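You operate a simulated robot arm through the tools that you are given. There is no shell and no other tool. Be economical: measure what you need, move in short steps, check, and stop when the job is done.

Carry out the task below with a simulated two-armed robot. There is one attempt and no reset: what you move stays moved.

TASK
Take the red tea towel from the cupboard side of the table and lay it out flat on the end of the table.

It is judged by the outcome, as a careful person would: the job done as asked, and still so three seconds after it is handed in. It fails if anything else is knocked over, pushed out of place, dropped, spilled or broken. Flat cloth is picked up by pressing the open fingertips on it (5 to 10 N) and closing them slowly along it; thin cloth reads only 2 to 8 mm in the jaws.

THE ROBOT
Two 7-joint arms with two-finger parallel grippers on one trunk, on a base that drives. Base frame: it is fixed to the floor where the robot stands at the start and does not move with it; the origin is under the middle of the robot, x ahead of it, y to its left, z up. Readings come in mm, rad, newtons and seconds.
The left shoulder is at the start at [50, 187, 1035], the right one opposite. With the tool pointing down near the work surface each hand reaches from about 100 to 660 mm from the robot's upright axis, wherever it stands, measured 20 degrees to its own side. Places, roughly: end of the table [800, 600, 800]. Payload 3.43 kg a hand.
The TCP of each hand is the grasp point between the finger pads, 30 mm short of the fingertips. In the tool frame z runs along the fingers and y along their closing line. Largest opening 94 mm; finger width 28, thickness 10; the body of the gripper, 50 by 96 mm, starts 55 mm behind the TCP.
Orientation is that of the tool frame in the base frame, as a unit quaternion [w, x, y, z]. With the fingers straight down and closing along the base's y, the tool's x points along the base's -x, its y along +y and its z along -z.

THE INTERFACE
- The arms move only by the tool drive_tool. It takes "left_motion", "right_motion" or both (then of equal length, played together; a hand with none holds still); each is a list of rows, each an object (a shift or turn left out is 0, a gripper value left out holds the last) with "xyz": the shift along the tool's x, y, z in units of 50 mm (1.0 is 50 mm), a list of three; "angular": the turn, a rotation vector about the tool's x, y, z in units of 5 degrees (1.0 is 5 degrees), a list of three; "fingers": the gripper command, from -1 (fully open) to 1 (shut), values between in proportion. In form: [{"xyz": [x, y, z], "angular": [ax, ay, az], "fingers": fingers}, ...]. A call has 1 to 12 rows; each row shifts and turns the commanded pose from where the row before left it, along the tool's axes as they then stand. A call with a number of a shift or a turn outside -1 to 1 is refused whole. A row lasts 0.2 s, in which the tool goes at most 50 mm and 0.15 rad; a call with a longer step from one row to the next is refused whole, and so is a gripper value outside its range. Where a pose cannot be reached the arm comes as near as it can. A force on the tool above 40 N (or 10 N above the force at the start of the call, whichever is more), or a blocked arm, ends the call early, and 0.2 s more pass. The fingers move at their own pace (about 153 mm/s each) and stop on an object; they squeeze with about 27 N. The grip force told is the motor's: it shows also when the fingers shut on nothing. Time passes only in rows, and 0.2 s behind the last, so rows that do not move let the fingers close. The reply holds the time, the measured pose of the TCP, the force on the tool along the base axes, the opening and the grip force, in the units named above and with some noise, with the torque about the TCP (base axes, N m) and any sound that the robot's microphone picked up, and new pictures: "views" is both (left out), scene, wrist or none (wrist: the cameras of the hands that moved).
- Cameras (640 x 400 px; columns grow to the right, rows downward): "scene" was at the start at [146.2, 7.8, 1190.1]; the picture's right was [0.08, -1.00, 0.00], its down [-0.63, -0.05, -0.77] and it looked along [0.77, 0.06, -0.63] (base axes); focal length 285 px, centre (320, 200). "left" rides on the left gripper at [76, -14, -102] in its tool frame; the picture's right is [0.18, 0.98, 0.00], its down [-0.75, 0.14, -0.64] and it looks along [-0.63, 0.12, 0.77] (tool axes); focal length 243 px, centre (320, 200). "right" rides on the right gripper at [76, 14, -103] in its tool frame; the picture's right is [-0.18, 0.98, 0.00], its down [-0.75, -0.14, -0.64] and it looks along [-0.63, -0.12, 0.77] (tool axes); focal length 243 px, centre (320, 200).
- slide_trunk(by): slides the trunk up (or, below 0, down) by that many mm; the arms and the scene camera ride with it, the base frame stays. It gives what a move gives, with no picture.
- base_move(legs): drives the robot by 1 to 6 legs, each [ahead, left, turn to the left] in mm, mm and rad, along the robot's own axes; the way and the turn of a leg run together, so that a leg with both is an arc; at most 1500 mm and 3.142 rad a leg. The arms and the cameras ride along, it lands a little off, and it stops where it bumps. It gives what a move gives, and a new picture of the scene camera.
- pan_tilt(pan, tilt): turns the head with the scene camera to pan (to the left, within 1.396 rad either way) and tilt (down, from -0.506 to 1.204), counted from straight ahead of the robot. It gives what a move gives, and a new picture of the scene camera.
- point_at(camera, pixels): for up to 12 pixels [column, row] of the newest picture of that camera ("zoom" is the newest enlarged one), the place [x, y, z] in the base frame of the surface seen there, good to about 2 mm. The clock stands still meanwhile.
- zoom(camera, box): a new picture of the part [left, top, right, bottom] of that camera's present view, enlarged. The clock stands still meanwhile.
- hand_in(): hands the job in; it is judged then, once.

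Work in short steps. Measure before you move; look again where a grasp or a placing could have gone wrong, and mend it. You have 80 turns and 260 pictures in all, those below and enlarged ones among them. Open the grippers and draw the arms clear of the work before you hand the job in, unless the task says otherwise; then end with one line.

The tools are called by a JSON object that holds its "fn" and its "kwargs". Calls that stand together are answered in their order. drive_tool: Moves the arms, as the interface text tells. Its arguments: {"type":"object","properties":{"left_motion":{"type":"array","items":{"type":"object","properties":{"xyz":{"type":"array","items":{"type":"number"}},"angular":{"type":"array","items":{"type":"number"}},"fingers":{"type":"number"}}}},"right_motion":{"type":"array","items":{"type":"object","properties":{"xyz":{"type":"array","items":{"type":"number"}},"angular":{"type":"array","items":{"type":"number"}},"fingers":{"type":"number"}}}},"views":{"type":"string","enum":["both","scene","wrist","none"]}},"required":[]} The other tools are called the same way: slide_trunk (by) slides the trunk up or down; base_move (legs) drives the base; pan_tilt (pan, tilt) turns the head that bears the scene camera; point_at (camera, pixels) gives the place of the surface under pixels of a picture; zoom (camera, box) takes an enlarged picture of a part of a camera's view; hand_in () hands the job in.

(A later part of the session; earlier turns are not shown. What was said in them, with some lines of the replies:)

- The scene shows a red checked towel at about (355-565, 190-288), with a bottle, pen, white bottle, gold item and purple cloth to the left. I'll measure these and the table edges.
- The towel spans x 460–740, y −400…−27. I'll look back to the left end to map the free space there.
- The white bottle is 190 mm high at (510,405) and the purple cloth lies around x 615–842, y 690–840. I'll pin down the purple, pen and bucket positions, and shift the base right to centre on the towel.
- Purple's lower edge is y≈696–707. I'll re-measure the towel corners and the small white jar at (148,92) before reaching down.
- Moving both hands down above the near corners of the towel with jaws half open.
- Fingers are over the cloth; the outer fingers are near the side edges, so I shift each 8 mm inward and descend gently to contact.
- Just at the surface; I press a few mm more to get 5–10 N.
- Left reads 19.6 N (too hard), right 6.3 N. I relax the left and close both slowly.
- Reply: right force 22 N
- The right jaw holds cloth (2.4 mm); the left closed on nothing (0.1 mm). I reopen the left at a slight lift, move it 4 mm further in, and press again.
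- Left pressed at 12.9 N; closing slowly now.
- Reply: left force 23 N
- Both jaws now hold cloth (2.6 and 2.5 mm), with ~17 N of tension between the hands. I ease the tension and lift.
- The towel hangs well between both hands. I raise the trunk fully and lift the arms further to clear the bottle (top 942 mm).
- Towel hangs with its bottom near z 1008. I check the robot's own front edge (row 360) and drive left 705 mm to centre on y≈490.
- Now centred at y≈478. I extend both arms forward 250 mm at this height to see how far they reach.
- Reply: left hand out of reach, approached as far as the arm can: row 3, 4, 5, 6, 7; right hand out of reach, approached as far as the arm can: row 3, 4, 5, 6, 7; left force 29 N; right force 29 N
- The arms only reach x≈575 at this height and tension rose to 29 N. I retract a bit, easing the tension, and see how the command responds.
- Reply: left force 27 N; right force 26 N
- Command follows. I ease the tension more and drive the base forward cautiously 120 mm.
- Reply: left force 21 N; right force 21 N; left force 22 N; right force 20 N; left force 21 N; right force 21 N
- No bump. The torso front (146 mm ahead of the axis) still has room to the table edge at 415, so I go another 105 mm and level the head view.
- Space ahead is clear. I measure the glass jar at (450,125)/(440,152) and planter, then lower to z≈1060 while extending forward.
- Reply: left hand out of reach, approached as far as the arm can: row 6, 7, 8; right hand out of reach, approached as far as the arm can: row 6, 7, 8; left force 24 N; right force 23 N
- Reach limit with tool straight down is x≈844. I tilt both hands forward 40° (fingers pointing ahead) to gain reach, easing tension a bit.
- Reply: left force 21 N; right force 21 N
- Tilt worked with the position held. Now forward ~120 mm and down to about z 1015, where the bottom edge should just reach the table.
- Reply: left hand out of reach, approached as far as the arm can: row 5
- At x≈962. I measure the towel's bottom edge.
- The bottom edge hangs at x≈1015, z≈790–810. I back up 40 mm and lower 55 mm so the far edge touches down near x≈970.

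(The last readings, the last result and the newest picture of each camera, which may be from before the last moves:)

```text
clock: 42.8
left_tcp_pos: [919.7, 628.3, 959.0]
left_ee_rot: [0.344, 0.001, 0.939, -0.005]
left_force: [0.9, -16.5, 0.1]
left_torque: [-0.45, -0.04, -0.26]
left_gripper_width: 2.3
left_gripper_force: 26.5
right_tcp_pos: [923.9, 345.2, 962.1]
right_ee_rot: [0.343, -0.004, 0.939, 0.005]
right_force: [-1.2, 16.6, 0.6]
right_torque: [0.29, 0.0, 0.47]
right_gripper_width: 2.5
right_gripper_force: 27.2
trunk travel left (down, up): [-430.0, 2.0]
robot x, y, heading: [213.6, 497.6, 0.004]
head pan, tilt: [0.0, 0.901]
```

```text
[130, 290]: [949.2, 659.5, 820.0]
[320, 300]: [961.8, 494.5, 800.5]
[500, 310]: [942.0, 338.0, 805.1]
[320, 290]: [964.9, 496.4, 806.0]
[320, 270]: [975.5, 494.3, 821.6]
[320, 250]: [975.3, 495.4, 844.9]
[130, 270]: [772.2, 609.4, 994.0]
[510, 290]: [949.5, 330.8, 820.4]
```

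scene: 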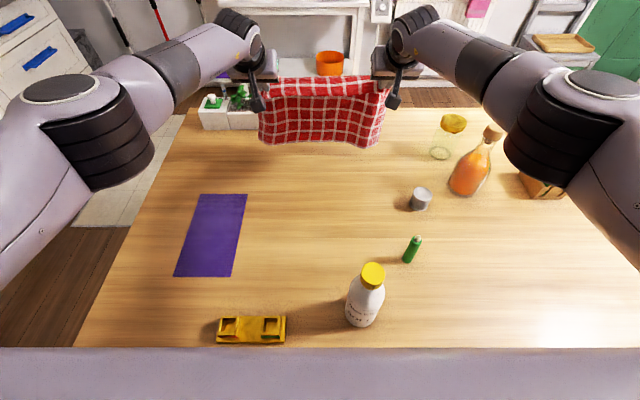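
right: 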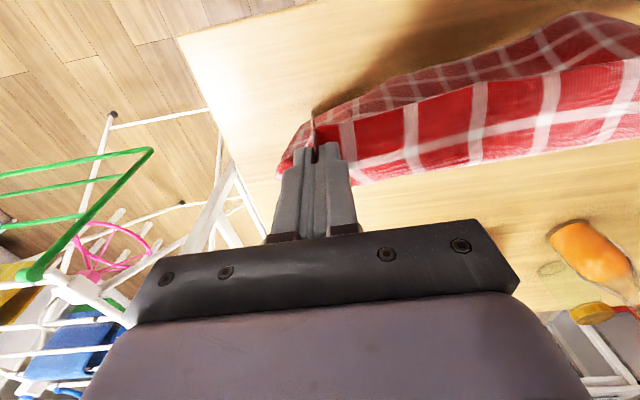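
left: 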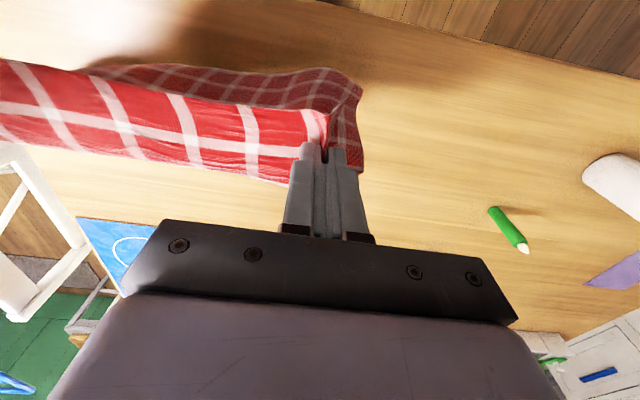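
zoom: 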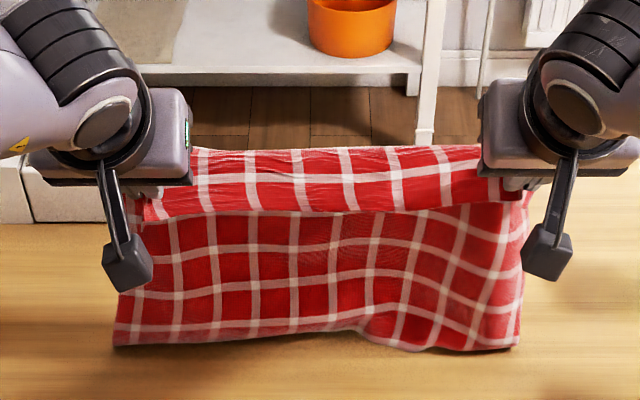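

The bottom edge leans back slightly, just above the table. I go forward a bit while lowering to make contact, then look.

{"fn": "drive_tool", "kwargs": {"left_motion": [{}, {"xyz": [-0.15, 0, 0.38]}, {"xyz": [-0.15, 0, 0.38]}, {}, {}], "right_motion": [{}, {"xyz": [-0.15, 0, 0.38]}, {"xyz": [-0.15, 0, 0.38]}, {}, {}], "views": "none"}}

{"fn": "zoom", "kwargs": {"camera": "scene", "box": [220, 60, 420, 185]}}

{"fn": "point_at", "kwargs": {"camera": "zoom", "pixels": [[130, 330], [320, 320], [500, 340], [320, 300], [320, 270], [220, 330], [420, 340]]}}

```text
clock: 44.0
left_tcp_pos: [946.4, 626.0, 945.8]
left_ee_rot: [0.344, 0.001, 0.939, -0.005]
left_force: [1.1, -16.0, 0.7]
left_torque: [-0.43, 0.01, -0.27]
left_gripper_width: 2.4
left_gripper_force: 27.3
left hand out of reach, approached as far as the arm can: row 3
right_tcp_pos: [951.1, 344.8, 948.6]
right_ee_rot: [0.343, -0.003, 0.939, 0.004]
right_force: [-0.6, 15.3, -1.3]
right_torque: [0.28, 0.08, 0.41]
right_gripper_width: 2.5
right_gripper_force: 27.2
right hand out of reach, approached as far as the arm can: row 3
trunk travel left (down, up): [-430.0, 2.0]
robot x, y, heading: [219.8, 496.5, -0.002]
head pan, tilt: [0.0, 0.901]
```

```text
3.20 times, centred on (320, 122) of scene
```

zoom: 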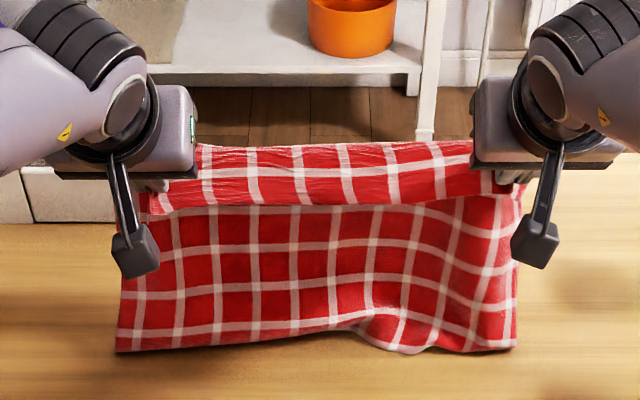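

```text
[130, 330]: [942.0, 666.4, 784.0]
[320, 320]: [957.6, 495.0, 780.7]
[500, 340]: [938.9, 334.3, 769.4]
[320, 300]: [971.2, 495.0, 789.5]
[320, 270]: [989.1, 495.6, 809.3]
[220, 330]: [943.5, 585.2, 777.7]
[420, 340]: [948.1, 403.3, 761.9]
```

The bottom edge tucked toward the robot (edge x≈935, belly x≈989). I raise 45 mm so it hangs free again and settles.

{"fn": "drive_tool", "kwargs": {"left_motion": [{"xyz": [-0.29, 0, -0.37]}, {"xyz": [-0.29, 0, -0.37]}, {}, {}, {}, {}], "right_motion": [{"xyz": [-0.29, 0, -0.35]}, {"xyz": [-0.29, 0, -0.35]}, {}, {}, {}, {}], "views": "none"}}

{"fn": "zoom", "kwargs": {"camera": "scene", "box": [220, 60, 420, 185]}}

{"fn": "point_at", "kwargs": {"camera": "zoom", "pixels": [[140, 260], [140, 285], [320, 270], [320, 285], [320, 240], [470, 275], [470, 300]]}}

```text
clock: 45.4
left_tcp_pos: [945.0, 626.8, 988.8]
left_ee_rot: [0.344, 0.002, 0.939, -0.006]
left_force: [1.3, -17.4, -0.5]
left_torque: [-0.5, -0.03, -0.27]
left_gripper_width: 2.2
left_gripper_force: 26.8
right_tcp_pos: [952.2, 342.7, 992.1]
right_ee_rot: [0.342, -0.004, 0.94, 0.004]
right_force: [-1.0, 17.7, 0.5]
right_torque: [0.31, 0.06, 0.48]
right_gripper_width: 2.5
right_gripper_force: 27.4
trunk travel left (down, up): [-430.0, 2.0]
robot x, y, heading: [218.5, 490.6, -0.001]
head pan, tilt: [0.0, 0.901]
```

```text
3.20 times, centred on (320, 122) of scene
```

zoom: 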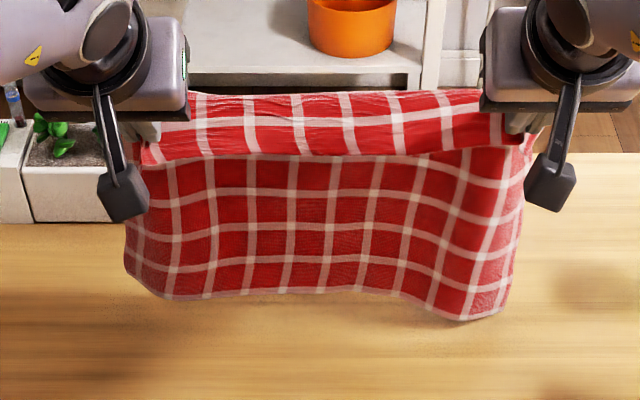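

```text
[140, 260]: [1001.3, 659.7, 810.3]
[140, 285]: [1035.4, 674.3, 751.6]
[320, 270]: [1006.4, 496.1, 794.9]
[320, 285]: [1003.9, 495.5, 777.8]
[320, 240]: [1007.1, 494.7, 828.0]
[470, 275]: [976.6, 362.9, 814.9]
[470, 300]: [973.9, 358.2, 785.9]
```

Hanging free at x≈1005, ~20 mm above the table. Now a brisk arc back toward the robot and down, untilting to 20°, to lay the cloth away-edge first.

{"fn": "drive_tool", "kwargs": {"left_motion": [{"xyz": [0.82, 0, -0.09]}, {"xyz": [0.82, 0, -0.11]}, {"xyz": [0.76, 0, -0.09]}, {"xyz": [0.76, 0, 0.04], "angular": [0, 1, 0]}, {"xyz": [0.74, 0, 0.22], "angular": [0, 1, 0]}, {"xyz": [0.66, 0, 0.39], "angular": [0, 1, 0]}, {"xyz": [0.55, 0, 0.5], "angular": [0, 1, 0]}], "right_motion": [{"xyz": [0.82, 0, -0.09]}, {"xyz": [0.82, 0, -0.11]}, {"xyz": [0.76, 0, -0.09]}, {"xyz": [0.76, 0, 0.04], "angular": [0, 1, 0]}, {"xyz": [0.74, 0, 0.22], "angular": [0, 1, 0]}, {"xyz": [0.66, 0, 0.39], "angular": [0, 1, 0]}, {"xyz": [0.55, 0, 0.5], "angular": [0, 1, 0]}], "views": "scene"}}

{"fn": "zoom", "kwargs": {"camera": "scene", "box": [200, 80, 440, 230]}}

```text
clock: 47.0
left_tcp_pos: [760.9, 624.4, 800.6]
left_ee_rot: [0.175, 0.0, 0.985, -0.005]
left_force: [1.1, -16.5, 0.4]
left_torque: [-0.5, -0.07, -0.08]
left_gripper_width: 2.3
left_gripper_force: 27.2
right_tcp_pos: [765.0, 341.9, 802.9]
right_ee_rot: [0.173, -0.005, 0.985, 0.005]
right_force: [-1.0, 16.5, -0.5]
right_torque: [0.4, 0.03, 0.34]
right_gripper_width: 2.4
right_gripper_force: 26.8
trunk travel left (down, up): [-430.0, 2.0]
robot x, y, heading: [217.4, 495.0, -0.001]
head pan, tilt: [0.0, 0.901]
```

scene: 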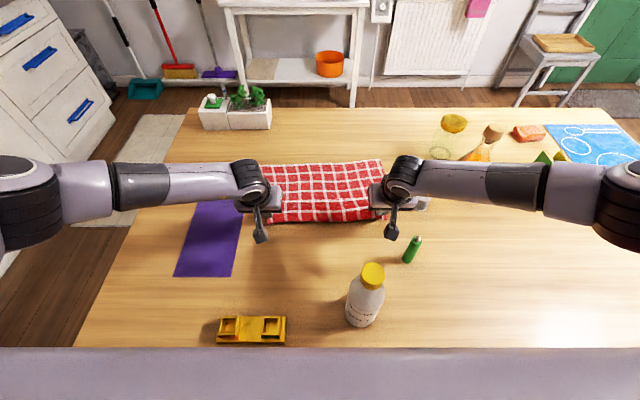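

```text
2.67 times, centred on (320, 155) of scene
```

zoom: 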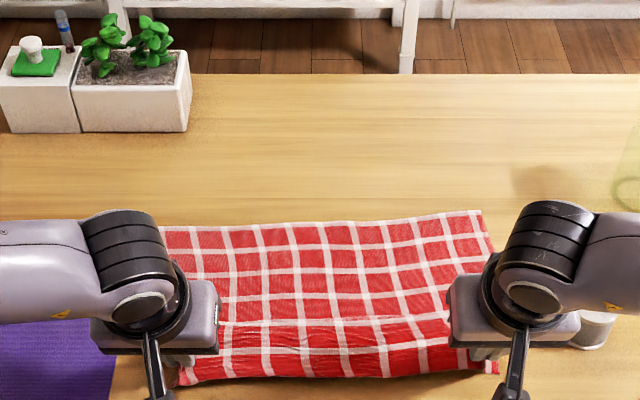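

Laid nicely. I measure the far edge before pulling the towel taut toward the robot.

{"fn": "point_at", "kwargs": {"camera": "zoom", "pixels": [[170, 230], [320, 224], [478, 213], [320, 280], [320, 310], [320, 345], [320, 372], [110, 340], [490, 255]]}}

```text
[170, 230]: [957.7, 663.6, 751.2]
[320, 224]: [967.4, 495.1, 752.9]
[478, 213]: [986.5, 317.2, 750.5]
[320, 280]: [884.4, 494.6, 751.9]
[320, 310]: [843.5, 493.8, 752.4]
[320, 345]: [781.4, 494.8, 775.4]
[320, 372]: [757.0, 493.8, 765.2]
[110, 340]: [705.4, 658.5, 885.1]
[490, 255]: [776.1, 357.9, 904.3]
```

Far edge sits at x 958 (left) to 986 (right), y 317–664. I pull both grips back to x≈700 close to the table, which tautens the towel and straightens the skew.

{"fn": "drive_tool", "kwargs": {"left_motion": [{"xyz": [0.3, 0, -0.04]}, {"xyz": [0.3, 0, -0.04]}, {"xyz": [0.3, 0, -0.04]}, {"xyz": [0.3, 0, -0.04]}, {}], "right_motion": [{"xyz": [0.33, 0, -0.04]}, {"xyz": [0.33, 0, -0.04]}, {"xyz": [0.33, 0, -0.04]}, {"xyz": [0.33, 0, -0.04]}, {}], "views": "wrist"}}

{"fn": "zoom", "kwargs": {"camera": "scene", "box": [180, 100, 440, 262]}}

{"fn": "point_at", "kwargs": {"camera": "zoom", "pixels": [[205, 185], [320, 175], [460, 170], [320, 230], [320, 270], [320, 300]]}}

```text
clock: 48.2
left_tcp_pos: [699.4, 625.3, 788.3]
left_ee_rot: [0.176, 0.002, 0.984, -0.005]
left_force: [1.1, -17.2, 0.4]
left_torque: [-0.56, 0.01, -0.06]
left_gripper_width: 2.3
left_gripper_force: 26.7
right_tcp_pos: [700.2, 343.0, 789.6]
right_ee_rot: [0.175, -0.004, 0.985, 0.006]
right_force: [-1.1, 17.6, -0.8]
right_torque: [0.47, 0.05, 0.33]
right_gripper_width: 2.8
right_gripper_force: 27.1
trunk travel left (down, up): [-430.0, 2.0]
robot x, y, heading: [214.9, 491.2, 0.007]
head pan, tilt: [0.0, 0.901]
```

right: 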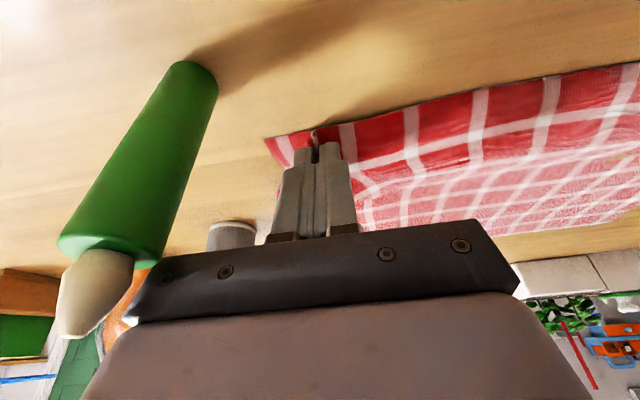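
left: 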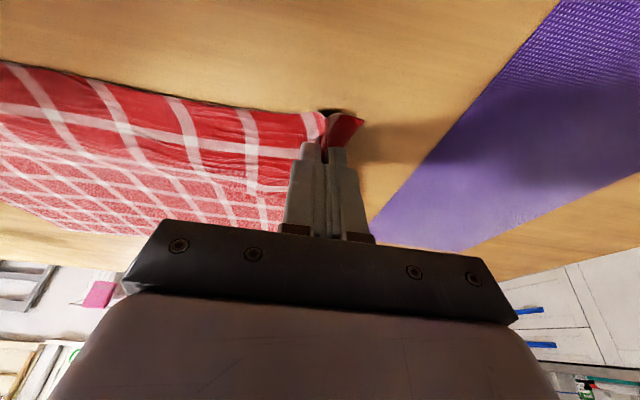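

```text
2.46 times, centred on (310, 181) of scene
```

zoom: 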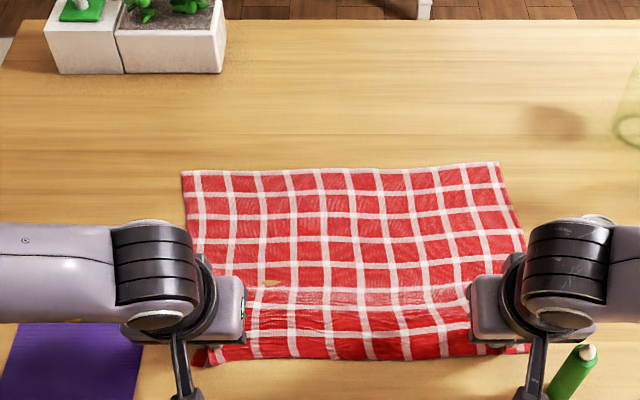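

```text
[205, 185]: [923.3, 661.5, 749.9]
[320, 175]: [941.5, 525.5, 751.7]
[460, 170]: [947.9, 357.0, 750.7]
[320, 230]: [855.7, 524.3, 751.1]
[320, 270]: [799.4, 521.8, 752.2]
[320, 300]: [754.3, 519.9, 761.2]
```

Towel is nearly straight (far edge x≈940, near ≈680). The right gripper body is close to the candle, so I first untilt both hands to vertical (which moves the bodies away from it), then lower to the table.

{"fn": "drive_tool", "kwargs": {"left_motion": [{"angular": [0, 1, 0]}, {"angular": [0, 1, 0]}, {"angular": [0, 1, 0]}, {"angular": [0, 1, 0]}, {"xyz": [0, -0.1, 0.08]}, {"xyz": [0, -0.1, 0.04]}, {}], "right_motion": [{"angular": [0, 1, 0]}, {"angular": [0, 1, 0]}, {"angular": [0, 1, 0]}, {"angular": [0, 1, 0]}, {"xyz": [0, 0.1, 0.08]}, {"xyz": [0, 0.1, 0.06]}, {}], "views": "wrist"}}

```text
clock: 49.8
left_tcp_pos: [701.7, 621.2, 782.2]
left_ee_rot: [0.003, -0.001, 1.0, -0.001]
left_force: [1.0, 0.9, 8.6]
left_torque: [0.09, 0.03, 0.0]
left_gripper_width: 2.5
left_gripper_force: 27.3
right_tcp_pos: [701.6, 350.0, 782.1]
right_ee_rot: [0.002, -0.001, 1.0, 0.0]
right_force: [1.2, 1.3, 1.4]
right_torque: [-0.01, -0.02, 0.01]
right_gripper_width: 2.5
right_gripper_force: 27.0
trunk travel left (down, up): [-430.0, 2.0]
robot x, y, heading: [219.6, 492.4, 0.001]
head pan, tilt: [0.0, 0.901]
```

right: 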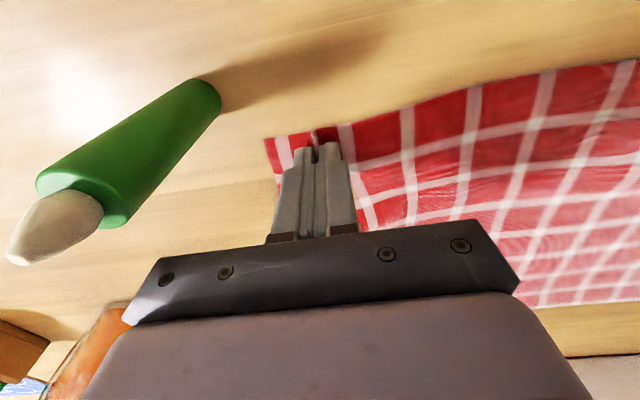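
left: 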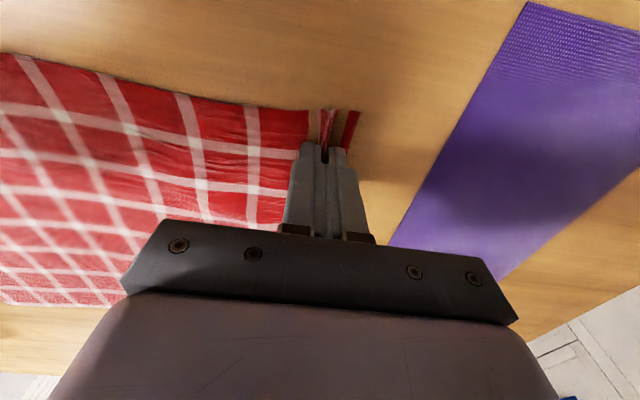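

Tension gone, tips on the table. I open slowly with light contact so the fingertips spread the pinched ridges flat.

{"fn": "drive_tool", "kwargs": {"left_motion": [{"fingers": 0.9}, {"fingers": 0.8}, {"fingers": 0.7}, {"fingers": 0.6}, {"fingers": 0.5}, {"fingers": 0.4}, {"fingers": 0.3}, {"fingers": 0.2}, {"fingers": 0.1}, {}], "right_motion": [{"xyz": [0, 0, 0.02], "fingers": 0.9}, {"fingers": 0.8}, {"fingers": 0.7}, {"fingers": 0.6}, {"fingers": 0.5}, {"fingers": 0.4}, {"fingers": 0.3}, {"fingers": 0.2}, {"fingers": 0.1}, {}], "views": "wrist"}}

```text
clock: 52.0
left_tcp_pos: [699.7, 619.1, 782.6]
left_ee_rot: [0.002, 0.0, 1.0, -0.003]
left_force: [-0.5, -0.8, 5.9]
left_torque: [0.03, 0.0, 0.0]
left_gripper_width: 40.8
left_gripper_force: 0.1
right_tcp_pos: [700.3, 352.4, 782.4]
right_ee_rot: [0.001, -0.002, 1.0, 0.003]
right_force: [-0.2, 2.7, 9.4]
right_torque: [-0.1, 0.08, -0.02]
right_gripper_width: 39.3
right_gripper_force: 0.0
trunk travel left (down, up): [-430.0, 2.0]
robot x, y, heading: [218.1, 493.3, 0.002]
head pan, tilt: [0.0, 0.901]
```

right: 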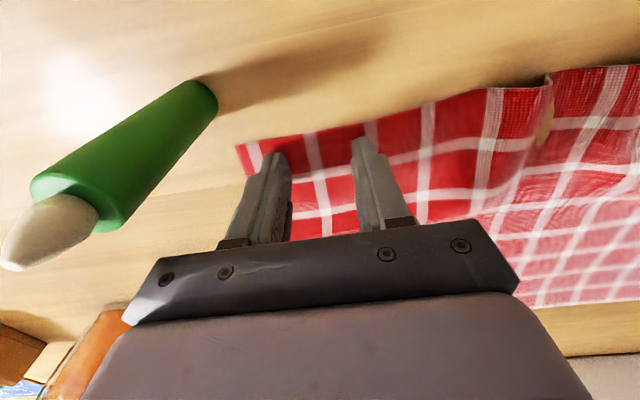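
left: 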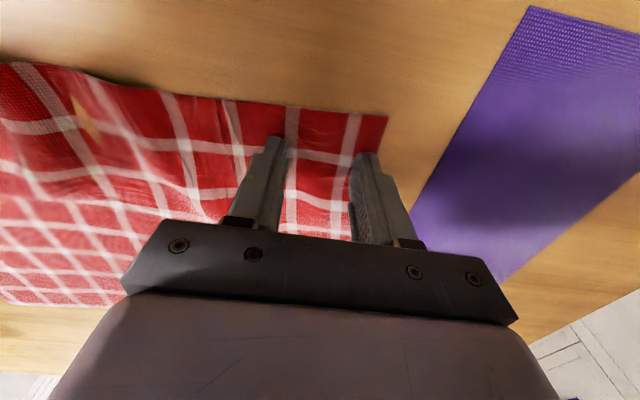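

The near edge now has a slack bump between the hands. With fingertips still pressed I drag both hands outward ~10 mm to take it out.

{"fn": "drive_tool", "kwargs": {"left_motion": [{"xyz": [0, 0.08, 0.01]}, {"xyz": [0, 0.08, 0]}, {"xyz": [0, 0.08, 0]}, {}], "right_motion": [{"xyz": [0, -0.06, 0]}, {"xyz": [0, -0.06, 0]}, {"xyz": [0, -0.05, 0]}, {}], "views": "wrist"}}

{"fn": "zoom", "kwargs": {"camera": "scene", "box": [180, 100, 440, 262]}}

```text
clock: 53.0
left_tcp_pos: [701.2, 631.3, 781.3]
left_ee_rot: [0.002, 0.0, 1.0, -0.003]
left_force: [0.6, -0.8, 6.0]
left_torque: [0.07, 0.01, -0.01]
left_gripper_width: 40.8
left_gripper_force: 0.0
right_tcp_pos: [701.7, 342.5, 781.4]
right_ee_rot: [0.002, -0.004, 1.0, 0.002]
right_force: [-0.7, 2.7, 9.3]
right_torque: [-0.05, 0.04, -0.05]
right_gripper_width: 39.4
right_gripper_force: 0.0
trunk travel left (down, up): [-430.0, 2.0]
robot x, y, heading: [218.3, 491.5, 0.004]
head pan, tilt: [0.0, 0.901]
```

right: 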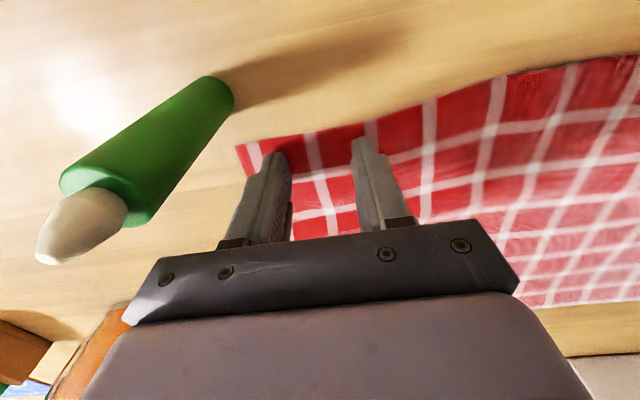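
left: 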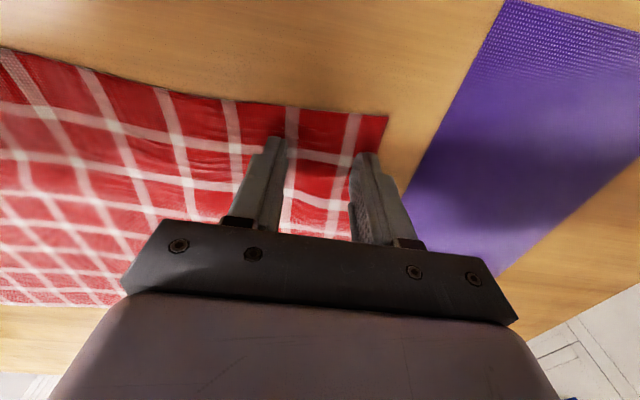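

```text
2.46 times, centred on (310, 181) of scene
```

zoom: 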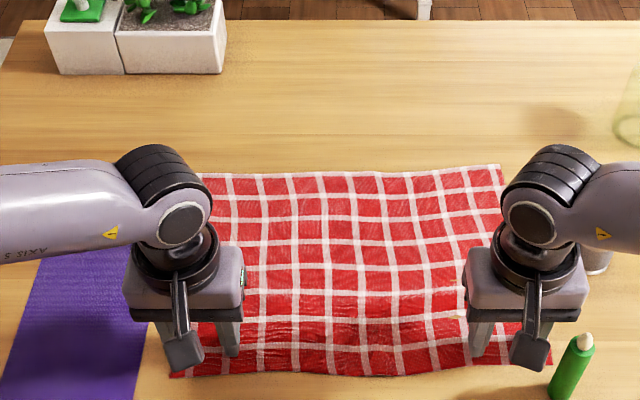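

Towel is flat and straight. I lift both hands straight up and away.

{"fn": "drive_tool", "kwargs": {"left_motion": [{"xyz": [0, 0, -0.2]}, {"xyz": [0, 0, -0.4]}, {"xyz": [0, 0, -0.8]}, {"xyz": [0, 0, -0.8]}, {"xyz": [0, 0, -0.8]}, {"xyz": [0, 0, -0.8]}, {"xyz": [0, 0, -0.8]}, {"xyz": [0, 0, -0.8]}, {"xyz": [0, 0, -0.8]}, {"xyz": [0, 0, -0.8]}], "right_motion": [{"xyz": [0, 0, -0.2]}, {"xyz": [0, 0, -0.4]}, {"xyz": [0, 0, -0.8]}, {"xyz": [0, 0, -0.8]}, {"xyz": [0, 0, -0.8]}, {"xyz": [0, 0, -0.8]}, {"xyz": [0, 0, -0.8]}, {"xyz": [0, 0, -0.8]}, {"xyz": [0, 0, -0.8]}, {"xyz": [0, 0, -0.8]}], "views": "none"}}

{"fn": "base_move", "kwargs": {"legs": [[-220, 0, 0]]}}

{"fn": "zoom", "kwargs": {"camera": "scene", "box": [160, 40, 480, 240]}}

```text
clock: 55.2
left_tcp_pos: [696.7, 633.3, 1130.4]
left_ee_rot: [0.002, 0.0, 1.0, -0.002]
left_force: [0.2, -0.2, -0.1]
left_torque: [-0.01, -0.03, 0.0]
left_gripper_width: 42.3
left_gripper_force: 0.0
right_tcp_pos: [700.0, 341.2, 1131.7]
right_ee_rot: [0.001, -0.003, 1.0, 0.002]
right_force: [-0.1, 0.6, 0.5]
right_torque: [-0.02, -0.03, 0.02]
right_gripper_width: 42.2
right_gripper_force: 0.2
trunk travel left (down, up): [-430.0, 2.0]
robot x, y, heading: [212.2, 496.7, -0.001]
head pan, tilt: [0.0, 0.901]
```

```text
clock: 56.9
left_tcp_pos: [478.1, 633.2, 1130.6]
left_ee_rot: [0.001, -0.001, 1.0, -0.002]
left_force: [-0.5, -0.5, 0.0]
left_torque: [0.0, 0.0, 0.0]
left_gripper_width: 42.2
left_gripper_force: 0.1
right_tcp_pos: [481.2, 341.4, 1131.8]
right_ee_rot: [0.001, -0.004, 1.0, 0.003]
right_force: [-0.9, 0.5, -0.8]
right_torque: [0.01, 0.02, 0.01]
right_gripper_width: 42.4
right_gripper_force: 0.1
trunk travel left (down, up): [-430.0, 2.0]
robot x, y, heading: [-2.8, 493.5, 0.008]
head pan, tilt: [0.0, 0.901]
```

scene: 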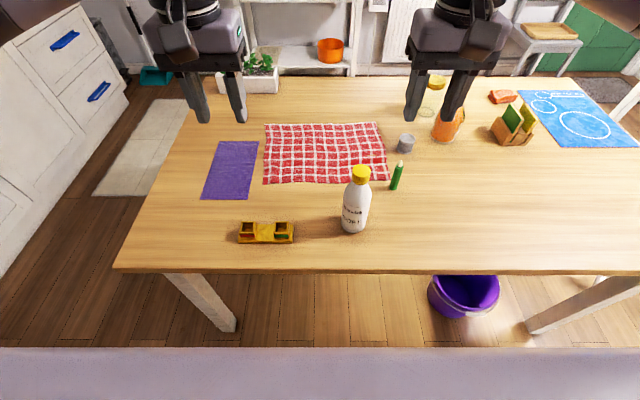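

```text
2.00 times, centred on (320, 140) of scene
```

zoom: 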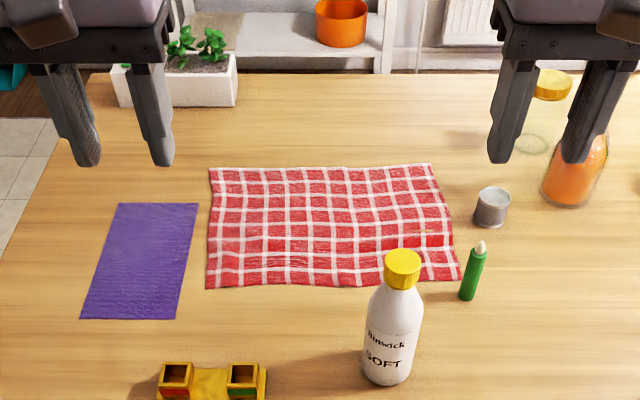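

Towel lies flat; candle, bottle, cup, purple cloth and gold item look untouched. I check its heights and corners for bumps.

{"fn": "point_at", "kwargs": {"camera": "zoom", "pixels": [[210, 170], [432, 166], [208, 286], [458, 279], [240, 265], [300, 280], [345, 280], [300, 240], [365, 230], [420, 230], [440, 260], [330, 200]]}}

{"fn": "drive_tool", "kwargs": {"left_motion": [{"fingers": -1}, {}, {}], "right_motion": [{"fingers": -1}, {}, {}], "views": "none"}}

```text
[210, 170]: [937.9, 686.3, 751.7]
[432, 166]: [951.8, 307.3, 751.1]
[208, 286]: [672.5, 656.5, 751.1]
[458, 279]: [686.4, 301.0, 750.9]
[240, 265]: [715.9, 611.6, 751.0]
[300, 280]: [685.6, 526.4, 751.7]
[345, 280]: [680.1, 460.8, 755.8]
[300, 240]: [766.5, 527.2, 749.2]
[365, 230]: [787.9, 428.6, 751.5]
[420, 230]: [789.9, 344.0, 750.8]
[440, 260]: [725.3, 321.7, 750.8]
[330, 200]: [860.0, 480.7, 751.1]
```

```text
clock: 57.7
left_tcp_pos: [478.9, 634.0, 1130.4]
left_ee_rot: [0.002, -0.003, 1.0, -0.003]
left_force: [0.1, 0.4, 0.9]
left_torque: [-0.03, -0.01, -0.02]
left_gripper_width: 94.2
left_gripper_force: 0.0
right_tcp_pos: [481.1, 341.4, 1131.7]
right_ee_rot: [0.001, -0.004, 1.0, 0.003]
right_force: [0.0, -0.2, 0.2]
right_torque: [-0.02, 0.0, -0.01]
right_gripper_width: 94.2
right_gripper_force: 0.1
trunk travel left (down, up): [-430.0, 2.0]
robot x, y, heading: [1.1, 498.7, 0.005]
head pan, tilt: [0.0, 0.901]
```

The towel is flat to within about 5 mm across its full 275 × 370 mm, the grippers are open and the arms are clear, so I hand in.

{"fn": "hand_in", "kwargs": {}}

```text
The job is handed in.
```

The red tea towel now lies flat and fully spread on the left end of the table, centred near [810, 490]. I kept it about 110 mm short of the given [800, 600] so it would not cover the purple cloth, and I saw nothing else on the table moved.
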